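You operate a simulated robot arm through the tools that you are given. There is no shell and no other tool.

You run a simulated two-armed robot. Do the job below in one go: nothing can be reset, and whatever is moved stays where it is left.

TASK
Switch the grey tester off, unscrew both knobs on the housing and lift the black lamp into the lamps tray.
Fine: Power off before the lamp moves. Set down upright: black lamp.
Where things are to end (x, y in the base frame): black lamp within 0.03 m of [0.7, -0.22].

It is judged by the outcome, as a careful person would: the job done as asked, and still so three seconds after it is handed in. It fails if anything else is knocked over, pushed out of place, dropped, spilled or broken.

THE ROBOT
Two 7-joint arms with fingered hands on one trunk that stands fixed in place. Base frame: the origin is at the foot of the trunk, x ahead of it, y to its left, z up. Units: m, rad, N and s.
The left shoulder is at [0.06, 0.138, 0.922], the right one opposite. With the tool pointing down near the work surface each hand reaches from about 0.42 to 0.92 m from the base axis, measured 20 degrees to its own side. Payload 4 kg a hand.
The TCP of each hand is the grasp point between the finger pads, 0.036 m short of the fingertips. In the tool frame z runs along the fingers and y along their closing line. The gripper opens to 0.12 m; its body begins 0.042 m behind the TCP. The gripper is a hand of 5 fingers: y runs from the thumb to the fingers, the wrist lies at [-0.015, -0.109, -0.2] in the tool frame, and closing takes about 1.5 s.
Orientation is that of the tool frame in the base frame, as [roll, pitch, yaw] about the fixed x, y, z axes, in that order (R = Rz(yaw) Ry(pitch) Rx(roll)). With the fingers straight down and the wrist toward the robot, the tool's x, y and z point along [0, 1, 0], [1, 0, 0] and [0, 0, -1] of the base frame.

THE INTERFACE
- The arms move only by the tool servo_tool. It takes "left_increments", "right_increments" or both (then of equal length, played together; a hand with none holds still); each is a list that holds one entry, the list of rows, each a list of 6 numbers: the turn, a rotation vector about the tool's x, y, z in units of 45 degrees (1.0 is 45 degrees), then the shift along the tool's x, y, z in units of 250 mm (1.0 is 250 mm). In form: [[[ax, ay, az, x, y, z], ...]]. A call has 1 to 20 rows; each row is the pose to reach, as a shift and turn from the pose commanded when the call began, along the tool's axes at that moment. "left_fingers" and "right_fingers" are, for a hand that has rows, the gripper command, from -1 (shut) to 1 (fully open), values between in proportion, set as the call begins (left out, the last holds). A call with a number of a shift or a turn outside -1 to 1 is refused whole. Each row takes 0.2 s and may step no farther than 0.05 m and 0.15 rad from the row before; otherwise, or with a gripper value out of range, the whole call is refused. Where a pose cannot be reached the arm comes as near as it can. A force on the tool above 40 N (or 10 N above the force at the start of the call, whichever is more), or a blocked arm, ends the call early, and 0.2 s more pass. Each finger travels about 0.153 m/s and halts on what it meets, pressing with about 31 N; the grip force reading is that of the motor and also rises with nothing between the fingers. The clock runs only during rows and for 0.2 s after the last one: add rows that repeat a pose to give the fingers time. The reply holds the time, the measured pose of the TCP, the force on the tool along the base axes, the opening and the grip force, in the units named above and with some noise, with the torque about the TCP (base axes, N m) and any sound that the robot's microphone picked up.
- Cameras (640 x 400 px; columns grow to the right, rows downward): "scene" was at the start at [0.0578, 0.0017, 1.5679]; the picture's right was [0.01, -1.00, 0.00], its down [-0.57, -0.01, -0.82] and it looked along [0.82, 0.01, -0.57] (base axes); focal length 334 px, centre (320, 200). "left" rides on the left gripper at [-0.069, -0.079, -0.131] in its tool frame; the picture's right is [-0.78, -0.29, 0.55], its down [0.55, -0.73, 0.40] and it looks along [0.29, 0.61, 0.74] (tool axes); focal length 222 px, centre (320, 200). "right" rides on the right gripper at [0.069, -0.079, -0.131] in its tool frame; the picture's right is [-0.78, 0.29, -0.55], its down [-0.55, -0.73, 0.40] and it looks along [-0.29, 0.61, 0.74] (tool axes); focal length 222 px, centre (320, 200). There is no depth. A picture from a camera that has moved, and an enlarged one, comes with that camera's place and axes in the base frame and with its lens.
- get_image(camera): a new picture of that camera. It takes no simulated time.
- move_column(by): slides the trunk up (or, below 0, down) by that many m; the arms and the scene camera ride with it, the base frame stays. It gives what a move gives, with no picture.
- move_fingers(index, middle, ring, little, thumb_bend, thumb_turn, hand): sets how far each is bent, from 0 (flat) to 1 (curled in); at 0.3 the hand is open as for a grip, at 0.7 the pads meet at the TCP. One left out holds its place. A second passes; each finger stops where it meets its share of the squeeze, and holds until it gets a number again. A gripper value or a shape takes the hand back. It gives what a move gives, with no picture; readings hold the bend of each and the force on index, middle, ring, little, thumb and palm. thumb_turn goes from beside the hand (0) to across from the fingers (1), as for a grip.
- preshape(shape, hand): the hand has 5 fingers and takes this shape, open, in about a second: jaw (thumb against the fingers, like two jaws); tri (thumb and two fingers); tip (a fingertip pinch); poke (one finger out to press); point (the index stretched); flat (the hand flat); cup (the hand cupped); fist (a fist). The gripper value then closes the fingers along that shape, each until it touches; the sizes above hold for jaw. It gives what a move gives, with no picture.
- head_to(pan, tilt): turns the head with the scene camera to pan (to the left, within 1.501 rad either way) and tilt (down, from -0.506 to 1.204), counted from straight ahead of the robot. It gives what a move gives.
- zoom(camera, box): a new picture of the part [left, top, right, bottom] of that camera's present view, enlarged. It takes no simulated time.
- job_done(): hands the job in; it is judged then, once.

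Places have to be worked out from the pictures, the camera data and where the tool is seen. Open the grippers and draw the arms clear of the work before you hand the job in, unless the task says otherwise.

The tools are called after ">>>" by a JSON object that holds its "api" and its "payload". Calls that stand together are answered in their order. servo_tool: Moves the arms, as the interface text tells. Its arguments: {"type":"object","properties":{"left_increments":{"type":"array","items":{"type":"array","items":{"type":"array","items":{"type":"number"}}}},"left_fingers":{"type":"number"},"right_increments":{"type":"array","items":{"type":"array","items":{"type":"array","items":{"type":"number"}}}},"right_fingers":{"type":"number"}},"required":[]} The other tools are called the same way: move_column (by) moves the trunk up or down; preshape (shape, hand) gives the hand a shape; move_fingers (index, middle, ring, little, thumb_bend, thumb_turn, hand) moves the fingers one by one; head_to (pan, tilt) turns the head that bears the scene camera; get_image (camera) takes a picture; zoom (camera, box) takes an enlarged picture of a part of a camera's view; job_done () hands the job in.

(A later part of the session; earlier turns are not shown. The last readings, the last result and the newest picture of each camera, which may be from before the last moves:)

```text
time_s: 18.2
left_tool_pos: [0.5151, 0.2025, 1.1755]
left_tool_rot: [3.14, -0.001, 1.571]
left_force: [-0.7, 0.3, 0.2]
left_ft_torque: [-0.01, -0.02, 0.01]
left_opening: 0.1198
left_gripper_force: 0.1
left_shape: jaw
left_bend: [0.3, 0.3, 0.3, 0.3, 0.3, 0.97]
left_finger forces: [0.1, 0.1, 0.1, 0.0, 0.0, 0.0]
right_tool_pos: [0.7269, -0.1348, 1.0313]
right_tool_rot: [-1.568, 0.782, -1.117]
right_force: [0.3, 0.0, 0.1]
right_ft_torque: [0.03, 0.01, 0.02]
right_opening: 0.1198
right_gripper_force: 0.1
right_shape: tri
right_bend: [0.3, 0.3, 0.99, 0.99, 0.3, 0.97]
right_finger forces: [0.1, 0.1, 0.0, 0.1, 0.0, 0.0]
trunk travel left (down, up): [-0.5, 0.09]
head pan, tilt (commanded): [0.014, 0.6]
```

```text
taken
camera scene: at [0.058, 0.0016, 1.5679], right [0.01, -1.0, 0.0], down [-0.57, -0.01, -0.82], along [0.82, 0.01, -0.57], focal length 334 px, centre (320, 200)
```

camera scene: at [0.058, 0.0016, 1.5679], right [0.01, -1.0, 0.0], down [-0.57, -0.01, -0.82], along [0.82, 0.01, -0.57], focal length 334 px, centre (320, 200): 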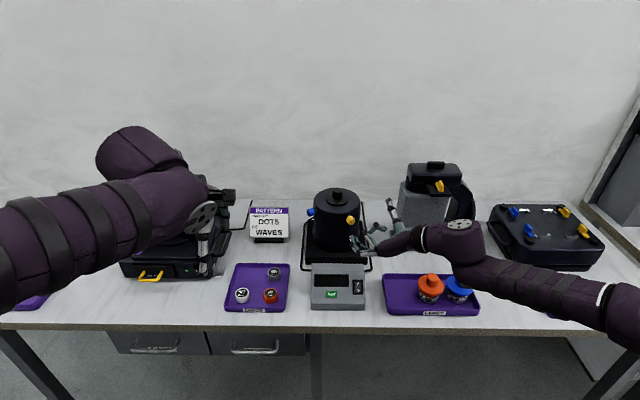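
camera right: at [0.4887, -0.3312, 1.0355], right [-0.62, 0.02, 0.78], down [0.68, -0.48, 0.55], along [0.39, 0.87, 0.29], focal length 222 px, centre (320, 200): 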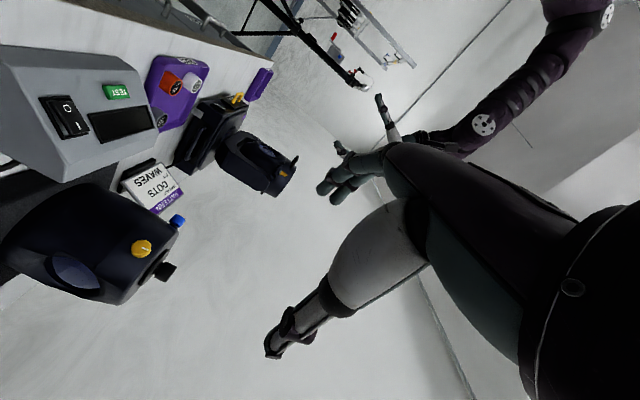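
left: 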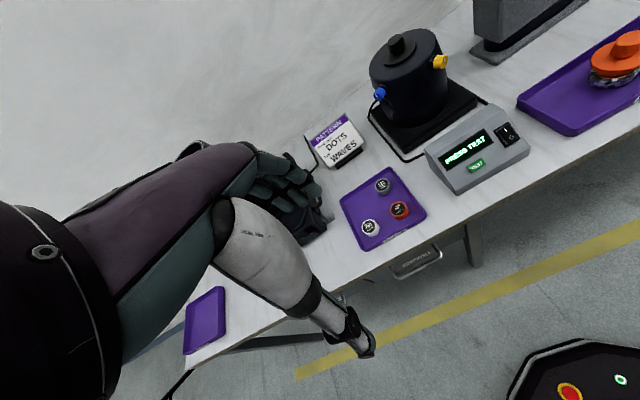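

Reached −45° of roll cleanly. I'll test another −45° and beyond.

>>> {"api": "servo_tool", "payload": {"right_increments": [[[0, 0, -0.17, 0, 0, 0], [0, 0, -0.34, 0, 0, 0], [0, 0, -0.51, 0, 0, 0], [0, 0, -0.68, 0, 0, 0], [0, 0, -0.85, 0, 0, 0], [0, 0, -1, 0, 0, 0], [0, 0, -1, 0, 0, 0]]]}}

>>> {"api": "servo_tool", "payload": {"right_increments": [[[0, 0, -0.17, 0, 0, 0], [0, 0, -0.34, 0, 0, 0], [0, 0, -0.51, 0, 0, 0], [0, 0, -0.68, 0, 0, 0], [0, 0, -0.85, 0, 0, 0], [0, 0, -1, 0, 0, 0], [0, 0, -1, 0, 0, 0]]]}}

>>> {"api": "get_image", "payload": {"camera": "scene"}}

```text
time_s: 19.8
left_tool_pos: [0.5151, 0.2018, 1.1769]
left_tool_rot: [-3.141, -0.001, 1.57]
left_force: [-0.8, -0.7, -1.2]
left_ft_torque: [0.0, 0.02, -0.04]
left_opening: 0.1198
left_gripper_force: 0.1
left_shape: jaw
left_bend: [0.3, 0.3, 0.3, 0.3, 0.3, 0.97]
left_finger forces: [0.0, 0.1, 0.0, 0.1, 0.1, 0.0]
right_tool_pos: [0.7296, -0.1325, 1.0284]
right_tool_rot: [-1.57, -0.004, -1.117]
right_force: [0.4, -0.1, 0.5]
right_ft_torque: [-0.01, -0.01, 0.0]
right_opening: 0.1198
right_gripper_force: 0.0
right_shape: tri
right_bend: [0.3, 0.3, 0.99, 0.99, 0.3, 0.97]
right_finger forces: [0.0, 0.0, 0.0, 0.0, 0.1, 0.1]
right hand out of reach, approached as far as the arm can: row 1, 2, 3, 4
trunk travel left (down, up): [-0.5, 0.09]
head pan, tilt (commanded): [0.014, 0.6]
```

```text
time_s: 21.4
left_tool_pos: [0.5158, 0.2019, 1.1758]
left_tool_rot: [-3.141, 0.0, 1.57]
left_force: [0.4, -0.2, -0.1]
left_ft_torque: [0.01, 0.01, 0.01]
left_opening: 0.1199
left_gripper_force: 0.1
left_shape: jaw
left_bend: [0.3, 0.3, 0.3, 0.3, 0.3, 0.97]
left_finger forces: [0.0, 0.0, 0.0, 0.0, 0.0, 0.1]
right_tool_pos: [0.7281, -0.1344, 1.0307]
right_tool_rot: [-1.569, -0.789, -1.116]
right_force: [-0.7, 0.3, 0.1]
right_ft_torque: [0.01, 0.02, -0.06]
right_opening: 0.1197
right_gripper_force: 0.0
right_shape: tri
right_bend: [0.3, 0.3, 0.99, 0.99, 0.3, 0.97]
right_finger forces: [0.0, 0.1, 0.1, 0.0, 0.0, 0.1]
trunk travel left (down, up): [-0.5, 0.09]
head pan, tilt (commanded): [0.014, 0.6]
```

```text
taken
camera scene: at [0.0578, 0.0017, 1.5679], right [0.01, -1.0, 0.0], down [-0.57, -0.01, -0.82], along [0.82, 0.01, -0.57], focal length 334 px, centre (320, 200)
```

scene: 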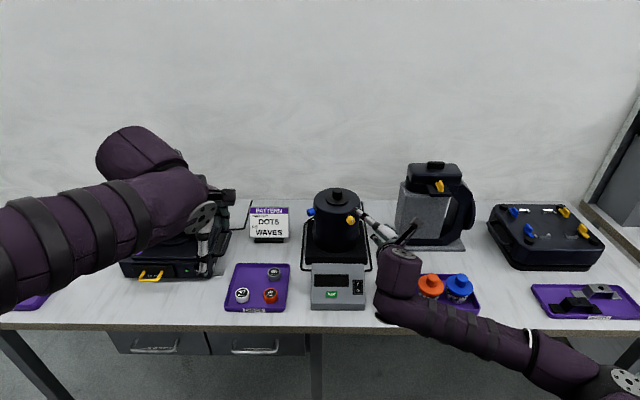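

The roll reaches −135° total. I'll test one more −45° step and then view from the hand.

>>> {"api": "servo_tool", "payload": {"right_increments": [[[0, 0, -0.17, 0, 0, 0], [0, 0, -0.34, 0, 0, 0], [0, 0, -0.51, 0, 0, 0], [0, 0, -0.68, 0, 0, 0], [0, 0, -0.85, 0, 0, 0], [0, 0, -1, 0, 0, 0], [0, 0, -1, 0, 0, 0]]]}}

>>> {"api": "get_image", "payload": {"camera": "scene"}}

>>> {"api": "get_image", "payload": {"camera": "right"}}

```text
time_s: 23.0
left_tool_pos: [0.5143, 0.2014, 1.1752]
left_tool_rot: [3.141, -0.001, 1.572]
left_force: [-0.7, -0.6, 0.5]
left_ft_torque: [0.0, 0.01, 0.03]
left_opening: 0.1198
left_gripper_force: 0.1
left_shape: jaw
left_bend: [0.3, 0.3, 0.3, 0.3, 0.3, 0.97]
left_finger forces: [0.1, 0.0, 0.0, 0.0, 0.0, 0.0]
right_tool_pos: [0.701, -0.1789, 1.1087]
right_tool_rot: [-1.813, -1.326, -0.908]
right_force: [-0.5, 0.1, -0.1]
right_ft_torque: [-0.01, 0.0, -0.02]
right_opening: 0.12
right_gripper_force: 0.1
right_shape: tri
right_bend: [0.3, 0.3, 0.99, 0.99, 0.3, 0.97]
right_finger forces: [0.1, 0.0, 0.0, 0.0, 0.0, 0.0]
right hand out of reach, approached as far as the arm can: row 1, 2, 3, 4, 5, 6, 7
trunk travel left (down, up): [-0.5, 0.09]
head pan, tilt (commanded): [0.014, 0.6]
```

```text
taken
camera scene: at [0.0577, 0.0016, 1.5679], right [0.01, -1.0, 0.0], down [-0.57, -0.01, -0.82], along [0.82, 0.01, -0.57], focal length 334 px, centre (320, 200)
```

scene: 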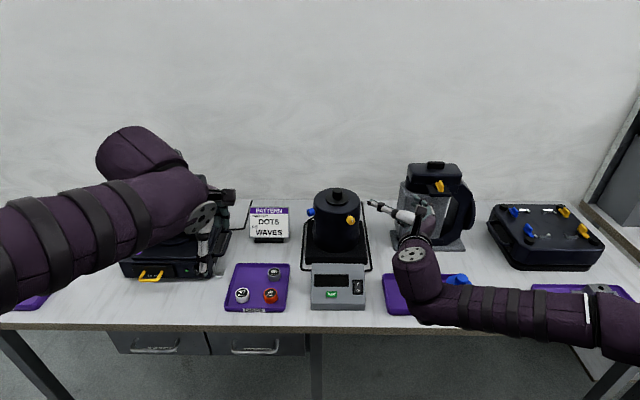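

```text
taken
camera right: at [0.561, -0.1774, 1.2026], right [-0.5, -0.34, -0.8], down [-0.01, 0.92, -0.38], along [0.86, -0.19, -0.47], focal length 222 px, centre (320, 200)
```

right: 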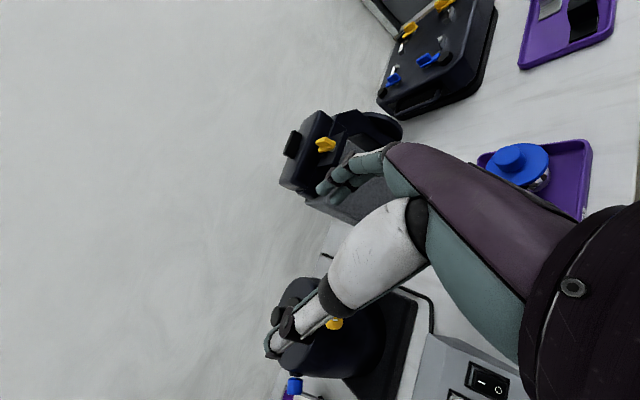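

φ beyond −225° is out of reach, so I have about 135° of unscrewing per grip. I'll roll back to the starting side (wrist to the right).

>>> {"api": "servo_tool", "payload": {"right_increments": [[[0, 0, 0.17, 0, 0, 0], [0, 0, 0.34, 0, 0, 0], [0, 0, 0.51, 0, 0, 0], [0, 0, 0.68, 0, 0, 0], [0, 0, 0.85, 0, 0, 0], [0, 0, 1, 0, 0, 0], [0, 0, 1, 0, 0, 0]]]}}

>>> {"api": "servo_tool", "payload": {"right_increments": [[[0, 0, 0.17, 0, 0, 0], [0, 0, 0.34, 0, 0, 0], [0, 0, 0.51, 0, 0, 0], [0, 0, 0.68, 0, 0, 0], [0, 0, 0.85, 0, 0, 0], [0, 0, 1, 0, 0, 0], [0, 0, 1, 0, 0, 0]]]}}

>>> {"api": "servo_tool", "payload": {"right_increments": [[[0, 0, 0.17, 0, 0, 0], [0, 0, 0.34, 0, 0, 0], [0, 0, 0.51, 0, 0, 0], [0, 0, 0.68, 0, 0, 0], [0, 0, 0.85, 0, 0, 0], [0, 0, 1, 0, 0, 0], [0, 0, 1, 0, 0, 0]]]}}

>>> {"api": "get_image", "payload": {"camera": "scene"}}

```text
time_s: 24.6
left_tool_pos: [0.516, 0.2035, 1.1765]
left_tool_rot: [-3.14, -0.001, 1.572]
left_force: [0.3, -0.1, 0.9]
left_ft_torque: [0.0, 0.02, 0.0]
left_opening: 0.12
left_gripper_force: 0.2
left_shape: jaw
left_bend: [0.3, 0.3, 0.3, 0.3, 0.3, 0.97]
left_finger forces: [0.1, 0.1, 0.0, 0.1, 0.0, 0.0]
right_tool_pos: [0.7012, -0.1794, 1.1061]
right_tool_rot: [-1.642, -0.544, -1.105]
right_force: [0.5, 0.2, -0.3]
right_ft_torque: [0.02, 0.01, -0.02]
right_opening: 0.1201
right_gripper_force: 0.1
right_shape: tri
right_bend: [0.3, 0.3, 0.99, 0.99, 0.3, 0.97]
right_finger forces: [0.0, 0.0, 0.0, 0.0, 0.0, 0.0]
trunk travel left (down, up): [-0.5, 0.09]
head pan, tilt (commanded): [0.014, 0.6]
```

```text
time_s: 26.2
left_tool_pos: [0.5152, 0.2024, 1.1757]
left_tool_rot: [-3.141, 0.001, 1.571]
left_force: [0.2, -0.3, -0.2]
left_ft_torque: [0.0, -0.01, 0.0]
left_opening: 0.1198
left_gripper_force: 0.1
left_shape: jaw
left_bend: [0.3, 0.3, 0.3, 0.3, 0.3, 0.97]
left_finger forces: [0.1, 0.0, 0.0, 0.0, 0.0, 0.0]
right_tool_pos: [0.7021, -0.1782, 1.1068]
right_tool_rot: [-1.632, 0.239, -1.159]
right_force: [-0.6, 0.6, 0.4]
right_ft_torque: [-0.03, -0.02, -0.02]
right_opening: 0.1201
right_gripper_force: 0.0
right_shape: tri
right_bend: [0.3, 0.3, 0.99, 0.99, 0.3, 0.97]
right_finger forces: [0.0, 0.1, 0.0, 0.1, 0.1, 0.1]
trunk travel left (down, up): [-0.5, 0.09]
head pan, tilt (commanded): [0.014, 0.6]
```

```text
time_s: 27.8
left_tool_pos: [0.5154, 0.2023, 1.175]
left_tool_rot: [3.14, 0.0, 1.571]
left_force: [0.5, -0.4, 0.5]
left_ft_torque: [0.03, 0.02, 0.02]
left_opening: 0.1195
left_gripper_force: 0.1
left_shape: jaw
left_bend: [0.3, 0.3, 0.3, 0.3, 0.3, 0.97]
left_finger forces: [0.1, 0.0, 0.1, 0.0, 0.1, 0.1]
right_tool_pos: [0.7017, -0.1771, 1.1058]
right_tool_rot: [-1.684, 1.022, -1.239]
right_force: [1.4, -0.4, 0.6]
right_ft_torque: [-0.01, 0.01, -0.01]
right_opening: 0.12
right_gripper_force: 0.1
right_shape: tri
right_bend: [0.3, 0.3, 0.99, 0.99, 0.3, 0.97]
right_finger forces: [0.0, 0.0, 0.0, 0.1, 0.1, 0.0]
trunk travel left (down, up): [-0.5, 0.09]
head pan, tilt (commanded): [0.014, 0.6]
```

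```text
taken
camera scene: at [0.0577, 0.0018, 1.5679], right [0.01, -1.0, 0.0], down [-0.57, -0.01, -0.82], along [0.82, 0.01, -0.57], focal length 334 px, centre (320, 200)
```

scene: 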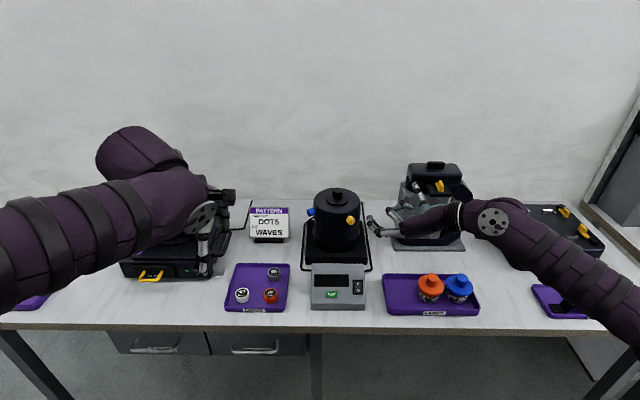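

The arm settled slightly off after the out-of-reach try. I'll restore the exact axis-aligned orientation (tool x down, z into the knob) and go to a pre-grasp position just outside and above the yellow knob.

>>> {"api": "servo_tool", "payload": {"right_increments": [[[-0.002, -0.016, 0.139, 0.038, 0.051, 0.044], [-0.004, -0.032, 0.278, 0.077, 0.102, 0.087], [-0.006, -0.049, 0.416, 0.115, 0.152, 0.131], [-0.008, -0.065, 0.555, 0.154, 0.203, 0.174], [-0.0103, -0.0817, 0.6937, 0.192, 0.254, 0.218], [-0.0103, -0.0817, 0.6937, 0.192, 0.254, 0.218]]]}}

>>> {"api": "get_image", "payload": {"camera": "scene"}}

>>> {"api": "get_image", "payload": {"camera": "right"}}

>>> {"api": "get_image", "payload": {"camera": "left"}}

```text
time_s: 29.2
left_tool_pos: [0.5158, 0.2028, 1.1754]
left_tool_rot: [-3.141, 0.0, 1.569]
left_force: [-0.1, -0.2, 0.6]
left_ft_torque: [-0.02, 0.01, 0.01]
left_opening: 0.1199
left_gripper_force: 0.1
left_shape: jaw
left_bend: [0.3, 0.3, 0.3, 0.3, 0.3, 0.97]
left_finger forces: [0.1, 0.1, 0.0, 0.0, 0.0, 0.1]
right_tool_pos: [0.7348, -0.1307, 1.0279]
right_tool_rot: [2.184, 1.57, 2.637]
right_force: [0.2, 0.3, 0.0]
right_ft_torque: [-0.01, 0.02, 0.02]
right_opening: 0.1198
right_gripper_force: 0.1
right_shape: tri
right_bend: [0.3, 0.3, 0.99, 0.99, 0.3, 0.97]
right_finger forces: [0.0, 0.0, 0.1, 0.1, 0.0, 0.0]
trunk travel left (down, up): [-0.5, 0.09]
head pan, tilt (commanded): [0.014, 0.6]
```

```text
taken
camera scene: at [0.0577, 0.0016, 1.5679], right [0.01, -1.0, 0.0], down [-0.57, -0.01, -0.82], along [0.82, 0.01, -0.57], focal length 334 px, centre (320, 200)
```

scene: 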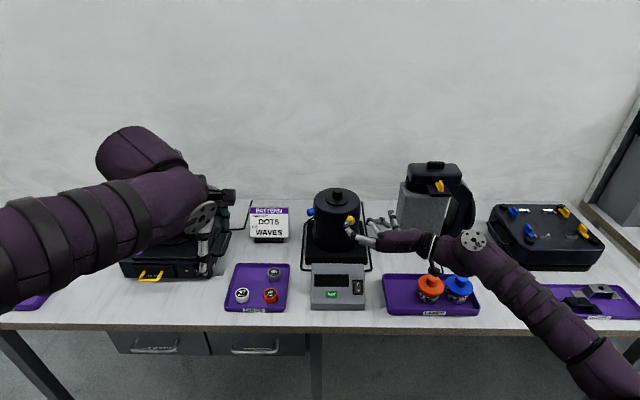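

```text
taken
camera right: at [0.6516, -0.26, 0.9588], right [-0.62, 0.02, 0.79], down [0.68, -0.49, 0.55], along [0.39, 0.87, 0.29], focal length 222 px, centre (320, 200)
```

right: 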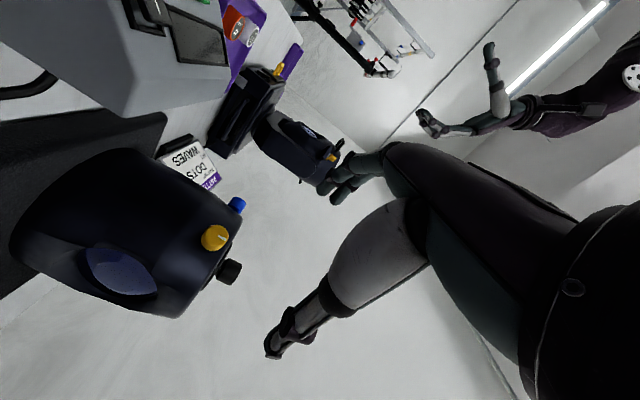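

```text
taken
camera left: at [0.4356, 0.1334, 1.3064], right [-0.29, -0.78, -0.55], down [-0.73, 0.55, -0.4], along [0.61, 0.29, -0.74], focal length 222 px, centre (320, 200)
```

left: 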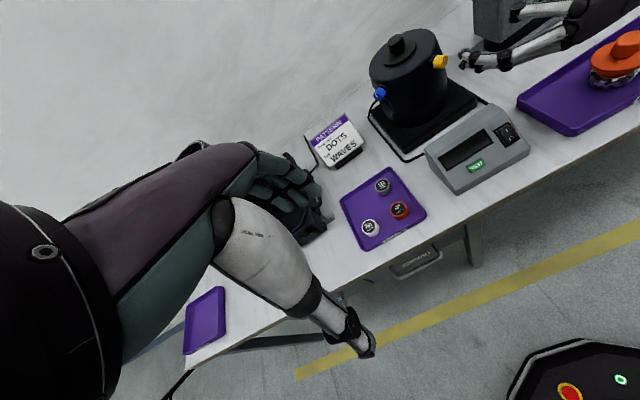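

>>> {"api": "zoom", "payload": {"camera": "scene", "box": [300, 180, 440, 280]}}

>>> {"api": "zoom", "payload": {"camera": "left", "box": [370, 10, 570, 130]}}

```text
4.00 times, centred on (370, 230) of scene
camera zoom: at [0.0577, 0.0016, 1.5679], right [0.01, -1.0, 0.0], down [-0.57, -0.01, -0.82], along [0.82, 0.01, -0.57], focal length 1338 px, centre (120, 80)
```

zoom: 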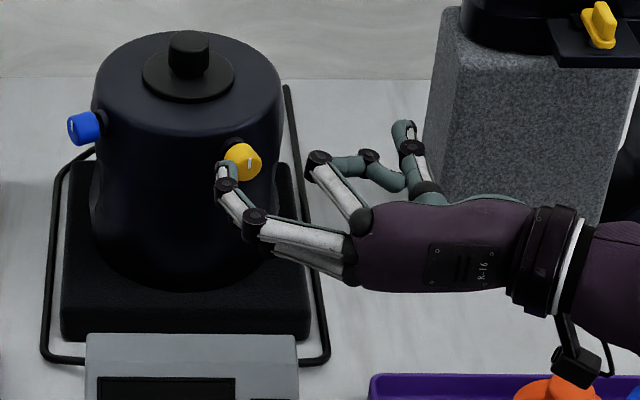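

```text
3.20 times, centred on (470, 70) of left
camera zoom: at [0.4356, 0.1334, 1.3064], right [-0.29, -0.78, -0.55], down [-0.73, 0.55, -0.4], along [0.61, 0.29, -0.74], focal length 711 px, centre (-160, 616)
```

zoom: 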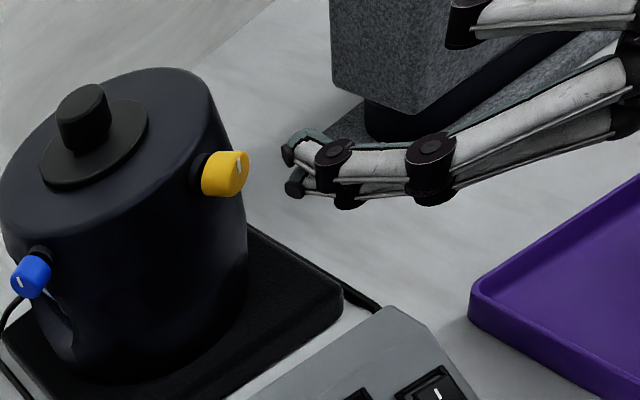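

The hand is open around the knob axis. I'll narrow the opening to about 0.065 m and lower to the knob height, still ~5 cm short of it.

>>> {"api": "servo_tool", "payload": {"right_increments": [[[0, 0, 0, 0.05, 0, 0], [0, 0, 0, 0.1, 0, 0], [0, 0, 0, 0.15, 0, 0.04], [0, 0, 0, 0.2, 0, 0.08], [0, 0, 0, 0.276, 0, 0.12], [0, 0, 0, 0.276, 0, 0.16], [0, 0, 0, 0.276, 0, 0.16]]], "right_fingers": 0.1}}

>>> {"api": "zoom", "payload": {"camera": "scene", "box": [300, 180, 440, 280]}}

>>> {"api": "zoom", "payload": {"camera": "left", "box": [370, 10, 570, 130]}}

>>> {"api": "get_image", "payload": {"camera": "right"}}

```text
time_s: 30.8
left_tool_pos: [0.5158, 0.202, 1.1754]
left_tool_rot: [-3.142, 0.0, 1.57]
left_force: [0.4, 0.3, -0.1]
left_ft_torque: [0.0, -0.01, -0.01]
left_opening: 0.1198
left_gripper_force: 0.1
left_shape: jaw
left_bend: [0.3, 0.3, 0.3, 0.3, 0.3, 0.97]
left_finger forces: [0.0, 0.0, 0.1, 0.1, 0.0, 0.1]
right_tool_pos: [0.7715, -0.113, 0.9609]
right_tool_rot: [-2.35, 1.568, -1.898]
right_force: [-0.2, -0.2, 0.0]
right_ft_torque: [-0.01, 0.02, 0.01]
right_opening: 0.066
right_gripper_force: 0.0
right_shape: tri
right_bend: [0.4, 0.44, 0.99, 0.99, 0.51, 1.0]
right_finger forces: [0.0, 0.1, 0.0, 0.0, 0.0, 0.0]
trunk travel left (down, up): [-0.5, 0.09]
head pan, tilt (commanded): [0.014, 0.6]
```

```text
4.00 times, centred on (370, 230) of scene
camera zoom: at [0.0578, 0.0016, 1.5679], right [0.01, -1.0, 0.0], down [-0.57, -0.01, -0.82], along [0.82, 0.01, -0.57], focal length 1338 px, centre (120, 80)
```

zoom: 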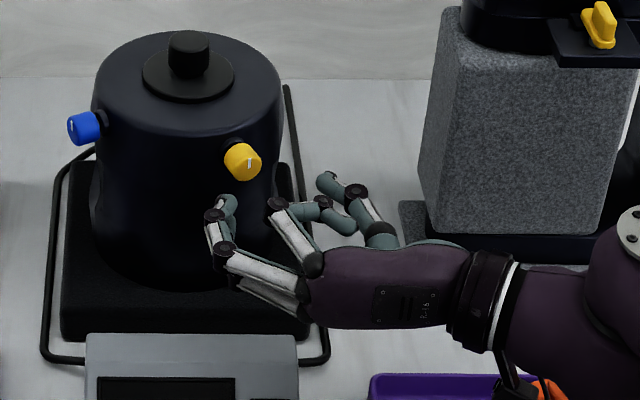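

```text
3.20 times, centred on (470, 70) of left
camera zoom: at [0.4357, 0.1334, 1.3064], right [-0.29, -0.78, -0.55], down [-0.73, 0.55, -0.4], along [0.61, 0.29, -0.74], focal length 711 px, centre (-160, 616)
```

zoom: 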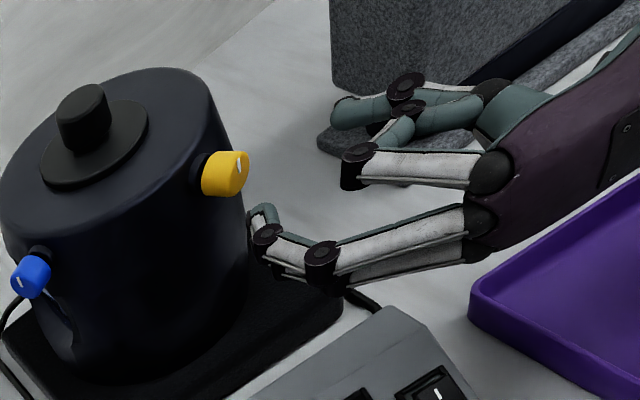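

```text
taken
camera right: at [0.6881, -0.2422, 0.8917], right [-0.62, 0.03, 0.79], down [0.68, -0.49, 0.55], along [0.4, 0.87, 0.28], focal length 222 px, centre (320, 200)
```

right: 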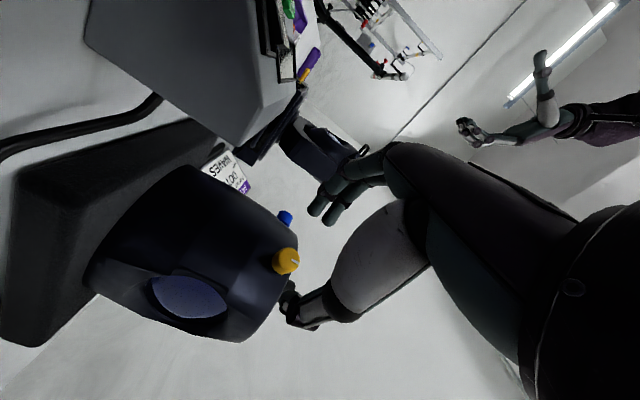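

The knob appears almost exactly on the tool axis in the right camera (expected ≈(283,263), seen ≈(285,260)). I'll zoom there to refine alignment.

>>> {"api": "zoom", "payload": {"camera": "right", "box": [240, 180, 360, 340]}}

>>> {"api": "zoom", "payload": {"camera": "scene", "box": [335, 205, 395, 245]}}

```text
2.50 times, centred on (300, 260) of right
camera zoom: at [0.6881, -0.2422, 0.8917], right [-0.62, 0.03, 0.79], down [0.68, -0.49, 0.55], along [0.4, 0.87, 0.28], focal length 555 px, centre (370, 50)
```

zoom: 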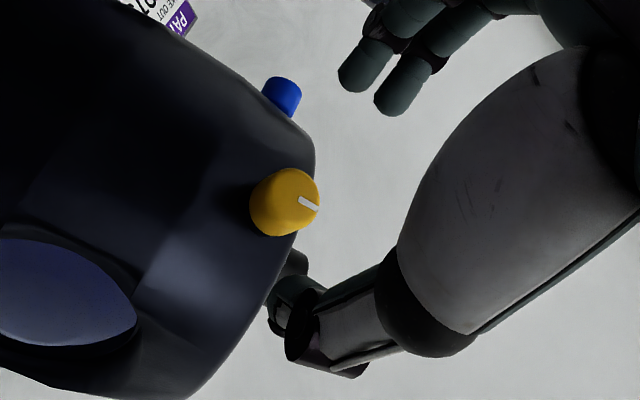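

```text
10.00 times, centred on (365, 225) of scene
camera zoom: at [0.0578, 0.0016, 1.5679], right [0.01, -1.0, 0.0], down [-0.57, -0.01, -0.82], along [0.82, 0.01, -0.57], focal length 3344 px, centre (-130, -50)
```

zoom: 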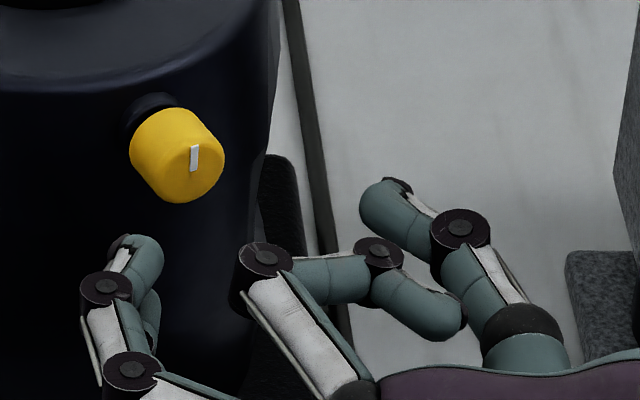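

The knob is ~2 mm up and ~3 mm left of the tool axis. I'll correct that and advance 5 cm so the fingertips straddle the knob.

>>> {"api": "servo_tool", "payload": {"right_increments": [[[0, 0, 0, -0.008, 0.01, 0.04], [0, 0, 0, -0.008, 0.01, 0.08], [0, 0, 0, -0.008, 0.01, 0.12], [0, 0, 0, -0.008, 0.01, 0.16], [0, 0, 0, -0.008, 0.01, 0.2], [0, 0, 0, -0.008, 0.01, 0.2]]]}}

>>> {"api": "zoom", "payload": {"camera": "right", "box": [240, 160, 380, 340]}}

>>> {"api": "zoom", "payload": {"camera": "scene", "box": [320, 195, 400, 255]}}

>>> {"api": "zoom", "payload": {"camera": "left", "box": [400, 30, 500, 110]}}

```text
time_s: 32.2
left_tool_pos: [0.5147, 0.2006, 1.1765]
left_tool_rot: [3.141, 0.0, 1.571]
left_force: [0.0, 0.3, 0.1]
left_ft_torque: [-0.01, 0.0, 0.0]
left_opening: 0.1198
left_gripper_force: 0.0
left_shape: jaw
left_bend: [0.3, 0.3, 0.3, 0.3, 0.3, 0.97]
left_finger forces: [0.1, 0.0, 0.0, 0.1, 0.0, 0.0]
right_tool_pos: [0.7754, -0.1097, 0.9651]
right_tool_rot: [2.983, 1.569, -2.848]
right_force: [-0.4, 0.5, -0.7]
right_ft_torque: [0.01, 0.02, -0.01]
right_opening: 0.0661
right_gripper_force: 0.0
right_shape: tri
right_bend: [0.4, 0.44, 0.99, 0.99, 0.51, 1.0]
right_finger forces: [0.0, 0.1, 0.0, 0.0, 0.0, 0.0]
right hand out of reach, approached as far as the arm can: row 1, 2, 3, 4, 5, 6
trunk travel left (down, up): [-0.5, 0.09]
head pan, tilt (commanded): [0.014, 0.6]
```

```text
2.22 times, centred on (310, 250) of right
camera zoom: at [0.6916, -0.2383, 0.8957], right [-0.62, 0.02, 0.79], down [0.68, -0.49, 0.55], along [0.4, 0.87, 0.29], focal length 494 px, centre (342, 89)
```

zoom: 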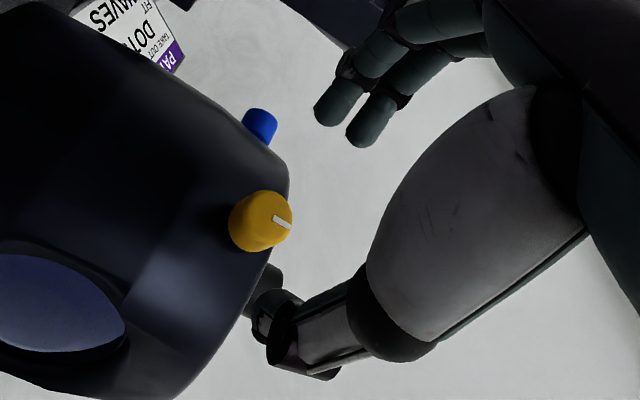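

```text
6.67 times, centred on (360, 225) of scene
camera zoom: at [0.0579, 0.0017, 1.5679], right [0.01, -1.0, 0.0], down [-0.57, -0.01, -0.82], along [0.82, 0.01, -0.57], focal length 2229 px, centre (53, 33)
```

zoom: 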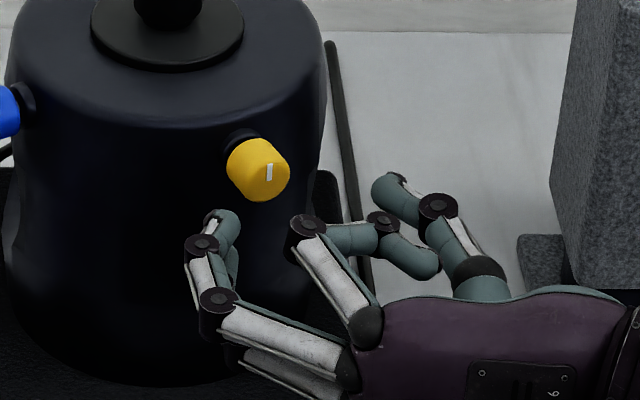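

```text
5.00 times, centred on (450, 70) of left
camera zoom: at [0.4357, 0.1335, 1.3064], right [-0.29, -0.78, -0.55], down [-0.73, 0.55, -0.4], along [0.61, 0.29, -0.74], focal length 1111 px, centre (-330, 850)
```

zoom: 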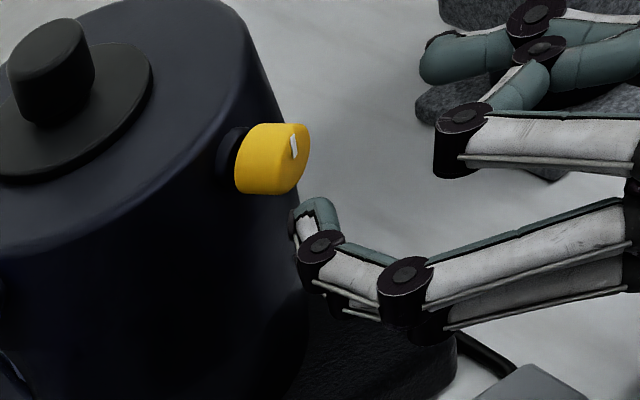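

The arm could only advance 5 mm in this wrist orientation (a joint limit). I'll back off, raise the trunk to give more freedom, and try the approach with the wrist above.

>>> {"api": "servo_tool", "payload": {"right_increments": [[[0, 0, 0, 0, 0, -0.08], [0, 0, 0, 0, 0, -0.16], [0, 0, 0, 0, 0, -0.24], [0, 0, 0, 0, 0, -0.24]]]}}

>>> {"api": "move_column", "payload": {"by": 0.09}}

```text
time_s: 33.2
left_tool_pos: [0.515, 0.2024, 1.1759]
left_tool_rot: [-3.141, 0.0, 1.571]
left_force: [-0.5, 0.1, 0.5]
left_ft_torque: [-0.01, 0.02, 0.0]
left_opening: 0.1197
left_gripper_force: 0.0
left_shape: jaw
left_bend: [0.3, 0.3, 0.3, 0.3, 0.3, 0.97]
left_finger forces: [0.0, 0.1, 0.0, 0.1, 0.0, 0.0]
right_tool_pos: [0.7225, -0.1343, 0.966]
right_tool_rot: [1.942, 1.569, 2.394]
right_force: [0.0, -0.3, -0.2]
right_ft_torque: [-0.01, 0.0, 0.0]
right_opening: 0.0665
right_gripper_force: 0.0
right_shape: tri
right_bend: [0.4, 0.44, 0.99, 0.99, 0.51, 1.0]
right_finger forces: [0.0, 0.0, 0.0, 0.0, 0.1, 0.0]
trunk travel left (down, up): [-0.5, 0.09]
head pan, tilt (commanded): [0.014, 0.6]
```

```text
time_s: 34.5
left_tool_pos: [0.5154, 0.2032, 1.265]
left_tool_rot: [3.14, 0.002, 1.571]
left_force: [0.8, -0.6, 0.3]
left_ft_torque: [0.0, 0.0, 0.03]
left_opening: 0.1199
left_gripper_force: 0.2
left_shape: jaw
left_bend: [0.3, 0.3, 0.3, 0.3, 0.3, 0.97]
left_finger forces: [0.0, 0.0, 0.0, 0.0, 0.0, 0.0]
right_tool_pos: [0.723, -0.1341, 1.0552]
right_tool_rot: [2.112, 1.569, 2.564]
right_force: [0.2, 0.8, 0.4]
right_ft_torque: [-0.02, -0.03, 0.0]
right_opening: 0.0662
right_gripper_force: 0.0
right_shape: tri
right_bend: [0.4, 0.44, 0.99, 0.99, 0.51, 1.0]
right_finger forces: [0.0, 0.0, 0.0, 0.0, 0.0, 0.0]
trunk travel left (down, up): [-0.59, 0.0]
head pan, tilt (commanded): [0.014, 0.6]
```

Trunk is up 0.09 m. I'll roll the right hand −90° so the wrist is above, then test the forward reach at this safe height.

>>> {"api": "servo_tool", "payload": {"right_increments": [[[0, 0, -0.17, 0, 0, 0], [0, 0, -0.34, 0, 0, 0], [0, 0, -0.51, 0, 0, 0], [0, 0, -0.68, 0, 0, 0], [0, 0, -0.85, 0, 0, 0], [0, 0, -1, 0, 0, 0], [0, 0, -1, 0, 0, 0]]]}}

>>> {"api": "servo_tool", "payload": {"right_increments": [[[0, 0, -0.17, 0, 0, 0], [0, 0, -0.34, 0, 0, 0], [0, 0, -0.51, 0, 0, 0], [0, 0, -0.68, 0, 0, 0], [0, 0, -0.85, 0, 0, 0], [0, 0, -1, 0, 0, 0], [0, 0, -1, 0, 0, 0]]]}}

>>> {"api": "servo_tool", "payload": {"right_increments": [[[0, 0, 0, 0, 0, 0.07], [0, 0, 0, 0, 0, 0.14], [0, 0, 0, 0, 0, 0.21], [0, 0, 0, 0, 0, 0.28], [0, 0, 0, 0, 0, 0.35], [0, 0, 0, 0, 0, 0.4], [0, 0, 0, 0, 0, 0.4]]]}}

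>>> {"api": "get_image", "payload": {"camera": "scene"}}

```text
time_s: 36.0
left_tool_pos: [0.515, 0.2025, 1.2658]
left_tool_rot: [-3.141, 0.0, 1.571]
left_force: [0.8, 0.2, 0.6]
left_ft_torque: [-0.01, -0.01, 0.0]
left_opening: 0.1199
left_gripper_force: 0.2
left_shape: jaw
left_bend: [0.3, 0.3, 0.3, 0.3, 0.3, 0.97]
left_finger forces: [0.0, 0.0, 0.0, 0.0, 0.0, 0.0]
right_tool_pos: [0.7226, -0.1341, 1.0557]
right_tool_rot: [-1.572, 0.784, -1.12]
right_force: [0.1, 0.5, 0.1]
right_ft_torque: [0.0, 0.0, 0.01]
right_opening: 0.0663
right_gripper_force: 0.1
right_shape: tri
right_bend: [0.4, 0.44, 0.99, 0.99, 0.51, 1.0]
right_finger forces: [0.1, 0.0, 0.1, 0.0, 0.0, 0.0]
trunk travel left (down, up): [-0.59, 0.0]
head pan, tilt (commanded): [0.014, 0.6]
```

```text
time_s: 37.6
left_tool_pos: [0.5162, 0.2025, 1.2665]
left_tool_rot: [-3.141, 0.0, 1.572]
left_force: [0.1, -0.4, 0.2]
left_ft_torque: [0.01, -0.01, 0.01]
left_opening: 0.1198
left_gripper_force: 0.1
left_shape: jaw
left_bend: [0.3, 0.3, 0.3, 0.3, 0.3, 0.97]
left_finger forces: [0.1, 0.0, 0.0, 0.1, 0.1, 0.0]
right_tool_pos: [0.7237, -0.135, 1.0554]
right_tool_rot: [-1.571, -0.001, -1.119]
right_force: [0.4, 0.4, -0.4]
right_ft_torque: [-0.02, -0.01, 0.01]
right_opening: 0.0663
right_gripper_force: 0.0
right_shape: tri
right_bend: [0.4, 0.44, 0.99, 0.99, 0.51, 1.0]
right_finger forces: [0.1, 0.1, 0.0, 0.1, 0.0, 0.0]
trunk travel left (down, up): [-0.59, 0.0]
head pan, tilt (commanded): [0.014, 0.6]
```

```text
time_s: 39.2
left_tool_pos: [0.5149, 0.2031, 1.2664]
left_tool_rot: [3.141, 0.001, 1.57]
left_force: [0.3, -0.9, -0.8]
left_ft_torque: [-0.02, 0.02, 0.0]
left_opening: 0.1195
left_gripper_force: 0.0
left_shape: jaw
left_bend: [0.3, 0.3, 0.3, 0.3, 0.3, 0.97]
left_finger forces: [0.1, 0.0, 0.0, 0.0, 0.0, 0.0]
right_tool_pos: [0.763, -0.1163, 1.0552]
right_tool_rot: [-1.57, 0.0, -1.117]
right_force: [-0.6, 0.3, -0.4]
right_ft_torque: [-0.05, 0.02, 0.04]
right_opening: 0.0661
right_gripper_force: 0.1
right_shape: tri
right_bend: [0.4, 0.44, 0.99, 0.99, 0.51, 1.0]
right_finger forces: [0.1, 0.0, 0.1, 0.0, 0.0, 0.1]
right hand out of reach, approached as far as the arm can: row 3, 4, 5, 6, 7
trunk travel left (down, up): [-0.59, 0.0]
head pan, tilt (commanded): [0.014, 0.6]
```

```text
taken
camera scene: at [0.0578, 0.0017, 1.6579], right [0.01, -1.0, 0.0], down [-0.57, -0.01, -0.82], along [0.82, 0.01, -0.57], focal length 334 px, centre (320, 200)
```

scene: 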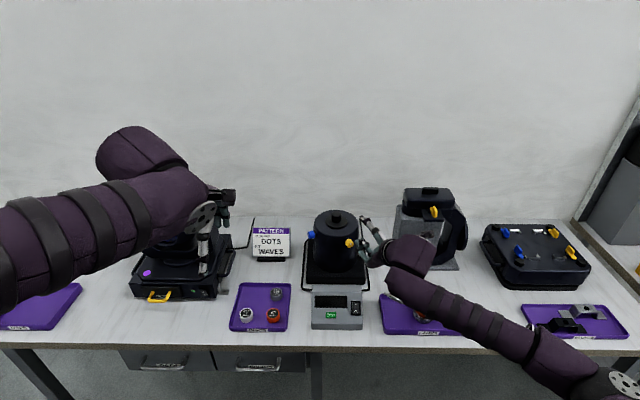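

At this height it stalls ~6 cm short, but lower down the wrist needs less bend. I'll lower to knob height here (fingers still ~5 cm clear of the knob) and try advancing again.

>>> {"api": "servo_tool", "payload": {"right_increments": [[[0, 0, 0, 0, 0.077, 0], [0, 0, 0, 0, 0.154, 0], [0, 0, 0, 0, 0.23, 0], [0, 0, 0, 0, 0.307, 0], [0, 0, 0, 0, 0.38, 0], [0, 0, 0, 0, 0.38, 0]]]}}

>>> {"api": "zoom", "payload": {"camera": "scene", "box": [300, 200, 440, 300]}}

>>> {"api": "get_image", "payload": {"camera": "right"}}

>>> {"api": "get_image", "payload": {"camera": "left"}}

```text
time_s: 40.6
left_tool_pos: [0.5156, 0.2026, 1.265]
left_tool_rot: [3.141, 0.0, 1.572]
left_force: [0.4, -0.4, 0.5]
left_ft_torque: [-0.03, -0.02, 0.02]
left_opening: 0.1201
left_gripper_force: 0.2
left_shape: jaw
left_bend: [0.3, 0.3, 0.3, 0.3, 0.3, 0.97]
left_finger forces: [0.1, 0.0, 0.0, 0.1, 0.0, 0.1]
right_tool_pos: [0.7602, -0.1134, 0.959]
right_tool_rot: [-1.57, 0.001, -1.119]
right_force: [0.5, 0.5, 0.2]
right_ft_torque: [0.01, -0.02, -0.03]
right_opening: 0.0661
right_gripper_force: 0.0
right_shape: tri
right_bend: [0.4, 0.44, 0.99, 0.99, 0.51, 1.0]
right_finger forces: [0.0, 0.0, 0.0, 0.0, 0.0, 0.1]
trunk travel left (down, up): [-0.59, 0.0]
head pan, tilt (commanded): [0.014, 0.6]
```

```text
4.00 times, centred on (370, 250) of scene
camera zoom: at [0.0578, 0.0018, 1.6579], right [0.01, -1.0, 0.0], down [-0.57, -0.01, -0.82], along [0.82, 0.01, -0.57], focal length 1338 px, centre (120, 0)
```

zoom: 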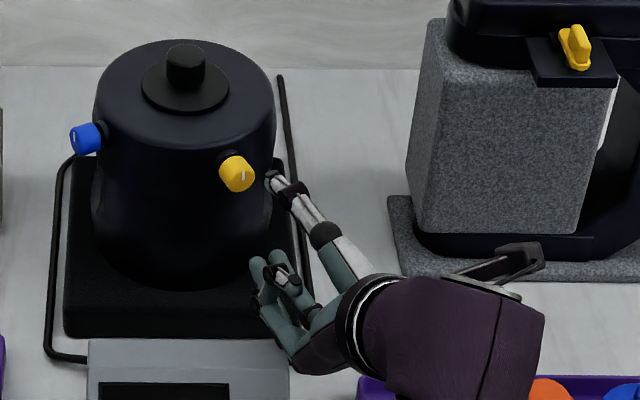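

```text
taken
camera right: at [0.673, -0.234, 1.0375], right [-0.84, 0.47, -0.29], down [0.12, 0.67, 0.73], along [0.54, 0.58, -0.61], focal length 222 px, centre (320, 200)
```

right: 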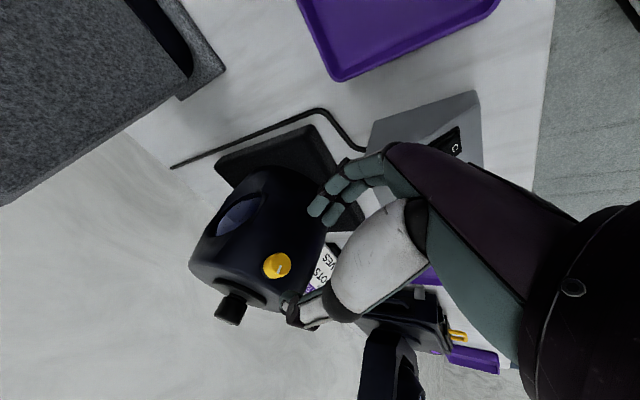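

```text
taken
camera left: at [0.4357, 0.1336, 1.3964], right [-0.29, -0.78, -0.55], down [-0.73, 0.55, -0.4], along [0.61, 0.29, -0.74], focal length 222 px, centre (320, 200)
```

left: 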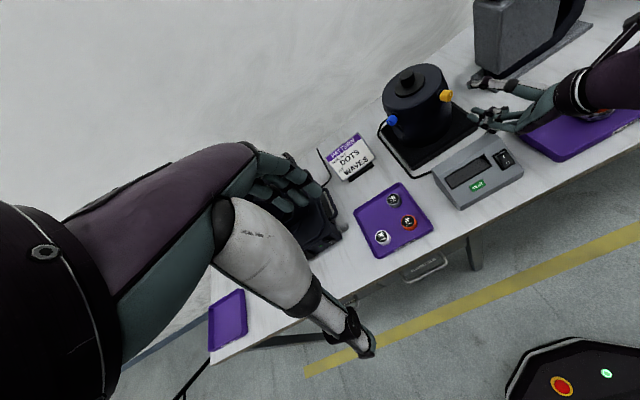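

The knob lies on the tool axis again (expected (278,264), seen (277,266)). I'll advance along the axis.

>>> {"api": "servo_tool", "payload": {"right_increments": [[[0, 0, 0, 0, 0, 0.05], [0, 0, 0, 0, 0, 0.1], [0, 0, 0, 0, 0, 0.15], [0, 0, 0, 0, 0, 0.2], [0, 0, 0, 0, 0, 0.24], [0, 0, 0, 0, 0, 0.24]]]}}

>>> {"api": "zoom", "payload": {"camera": "scene", "box": [300, 200, 440, 300]}}

>>> {"api": "get_image", "payload": {"camera": "right"}}

```text
time_s: 42.0
left_tool_pos: [0.515, 0.2022, 1.2662]
left_tool_rot: [-3.14, -0.001, 1.572]
left_force: [0.1, 0.5, 0.1]
left_ft_torque: [0.02, 0.0, 0.02]
left_opening: 0.1197
left_gripper_force: 0.0
left_shape: jaw
left_bend: [0.3, 0.3, 0.3, 0.3, 0.3, 0.97]
left_finger forces: [0.0, 0.0, 0.0, 0.0, 0.0, 0.0]
right_tool_pos: [0.768, -0.1212, 0.9628]
right_tool_rot: [-1.57, 0.001, -1.118]
right_force: [0.1, 0.3, 0.5]
right_ft_torque: [-0.02, 0.01, 0.01]
right_opening: 0.066
right_gripper_force: 0.0
right_shape: tri
right_bend: [0.4, 0.44, 0.99, 0.99, 0.51, 1.0]
right_finger forces: [0.0, 0.1, 0.0, 0.0, 0.0, 0.0]
right hand out of reach, approached as far as the arm can: row 1, 2, 3, 4, 5, 6
trunk travel left (down, up): [-0.59, 0.0]
head pan, tilt (commanded): [0.014, 0.6]
```

```text
4.00 times, centred on (370, 250) of scene
camera zoom: at [0.0579, 0.0017, 1.6579], right [0.01, -1.0, 0.0], down [-0.57, -0.01, -0.82], along [0.82, 0.01, -0.57], focal length 1338 px, centre (120, 0)
```

zoom: 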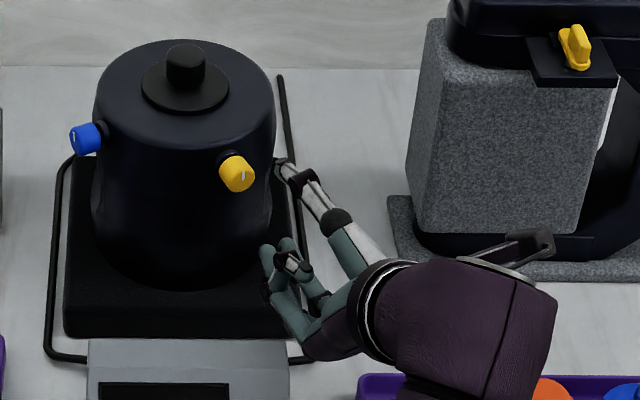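

```text
taken
camera right: at [0.6811, -0.2417, 1.0424], right [-0.84, 0.47, -0.29], down [0.12, 0.67, 0.73], along [0.54, 0.58, -0.61], focal length 222 px, centre (320, 200)
```

right: 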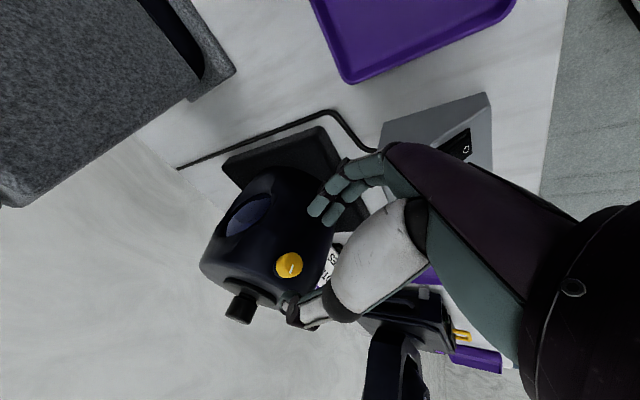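

The solver slid sideways instead, so this roll angle is limited here. Geometrically an intermediate roll (wrist upper-right) should need less wrist bend; I'll roll +45° and try the advance from there.

>>> {"api": "servo_tool", "payload": {"right_increments": [[[0, 0, 0.17, -0.022, 0.016, -0.05], [0, 0, 0.34, -0.022, 0.016, -0.05], [0, 0, 0.51, -0.022, 0.016, -0.05], [0, 0, 0.68, -0.022, 0.016, -0.05], [0, 0, 0.85, -0.022, 0.016, -0.03], [0, 0, 1, -0.022, 0.016, 0], [0, 0, 1, -0.022, 0.016, 0.024], [0, 0, 1, -0.022, 0.016, 0.024]]]}}

>>> {"api": "servo_tool", "payload": {"right_increments": [[[0, 0, 0, 0, 0, 0.05], [0, 0, 0, 0, 0, 0.1], [0, 0, 0, 0, 0, 0.15], [0, 0, 0, 0, 0, 0.18], [0, 0, 0, 0, 0, 0.18]]]}}

>>> {"api": "zoom", "payload": {"camera": "scene", "box": [300, 200, 440, 300]}}

>>> {"api": "get_image", "payload": {"camera": "right"}}

```text
time_s: 43.9
left_tool_pos: [0.5153, 0.2018, 1.2661]
left_tool_rot: [3.141, 0.0, 1.569]
left_force: [-0.1, -0.5, 0.1]
left_ft_torque: [-0.02, 0.02, 0.0]
left_opening: 0.1199
left_gripper_force: 0.0
left_shape: jaw
left_bend: [0.3, 0.3, 0.3, 0.3, 0.3, 0.97]
left_finger forces: [0.1, 0.0, 0.0, 0.1, 0.1, 0.0]
right_tool_pos: [0.7755, -0.1159, 0.9567]
right_tool_rot: [-1.571, 0.785, -1.117]
right_force: [0.1, 0.2, -0.7]
right_ft_torque: [0.0, 0.03, 0.0]
right_opening: 0.0663
right_gripper_force: 0.1
right_shape: tri
right_bend: [0.4, 0.44, 0.99, 0.99, 0.51, 1.0]
right_finger forces: [0.0, 0.0, 0.1, 0.1, 0.0, 0.0]
trunk travel left (down, up): [-0.59, 0.0]
head pan, tilt (commanded): [0.014, 0.6]
```

```text
time_s: 45.0
left_tool_pos: [0.5163, 0.2027, 1.266]
left_tool_rot: [3.141, -0.001, 1.57]
left_force: [0.1, 0.3, 0.0]
left_ft_torque: [0.01, 0.02, 0.01]
left_opening: 0.1198
left_gripper_force: 0.0
left_shape: jaw
left_bend: [0.3, 0.3, 0.3, 0.3, 0.3, 0.97]
left_finger forces: [0.2, 0.1, 0.0, 0.0, 0.1, 0.1]
right_tool_pos: [0.7791, -0.1137, 0.9641]
right_tool_rot: [-1.574, 0.786, -1.12]
right_force: [-0.8, -0.2, 0.0]
right_ft_torque: [0.0, 0.01, 0.03]
right_opening: 0.0662
right_gripper_force: 0.1
right_shape: tri
right_bend: [0.4, 0.44, 0.99, 0.99, 0.51, 1.0]
right_finger forces: [0.0, 0.0, 0.0, 0.0, 0.1, 0.0]
right hand out of reach, approached as far as the arm can: row 1, 2, 3, 4, 5
trunk travel left (down, up): [-0.59, 0.0]
head pan, tilt (commanded): [0.014, 0.6]
```

```text
4.00 times, centred on (370, 250) of scene
camera zoom: at [0.0578, 0.0017, 1.6579], right [0.01, -1.0, 0.0], down [-0.57, -0.01, -0.82], along [0.82, 0.01, -0.57], focal length 1338 px, centre (120, 0)
```

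zoom: 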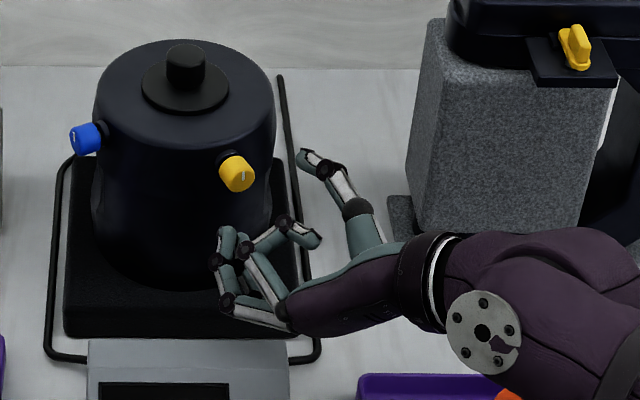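

```text
taken
camera right: at [0.7078, -0.2659, 0.9714], right [-0.82, 0.45, 0.35], down [0.42, 0.06, 0.91], along [0.38, 0.89, -0.23], focal length 222 px, centre (320, 200)
```

right: 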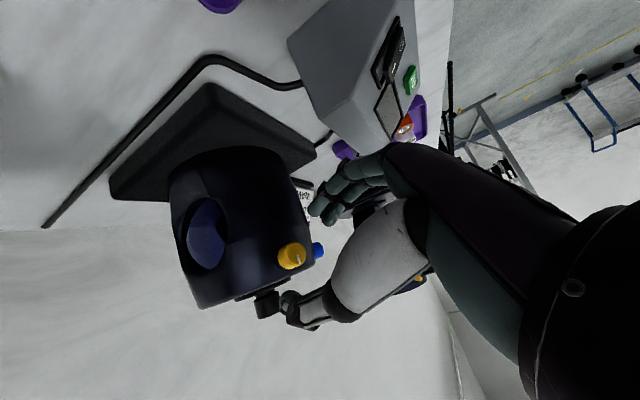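

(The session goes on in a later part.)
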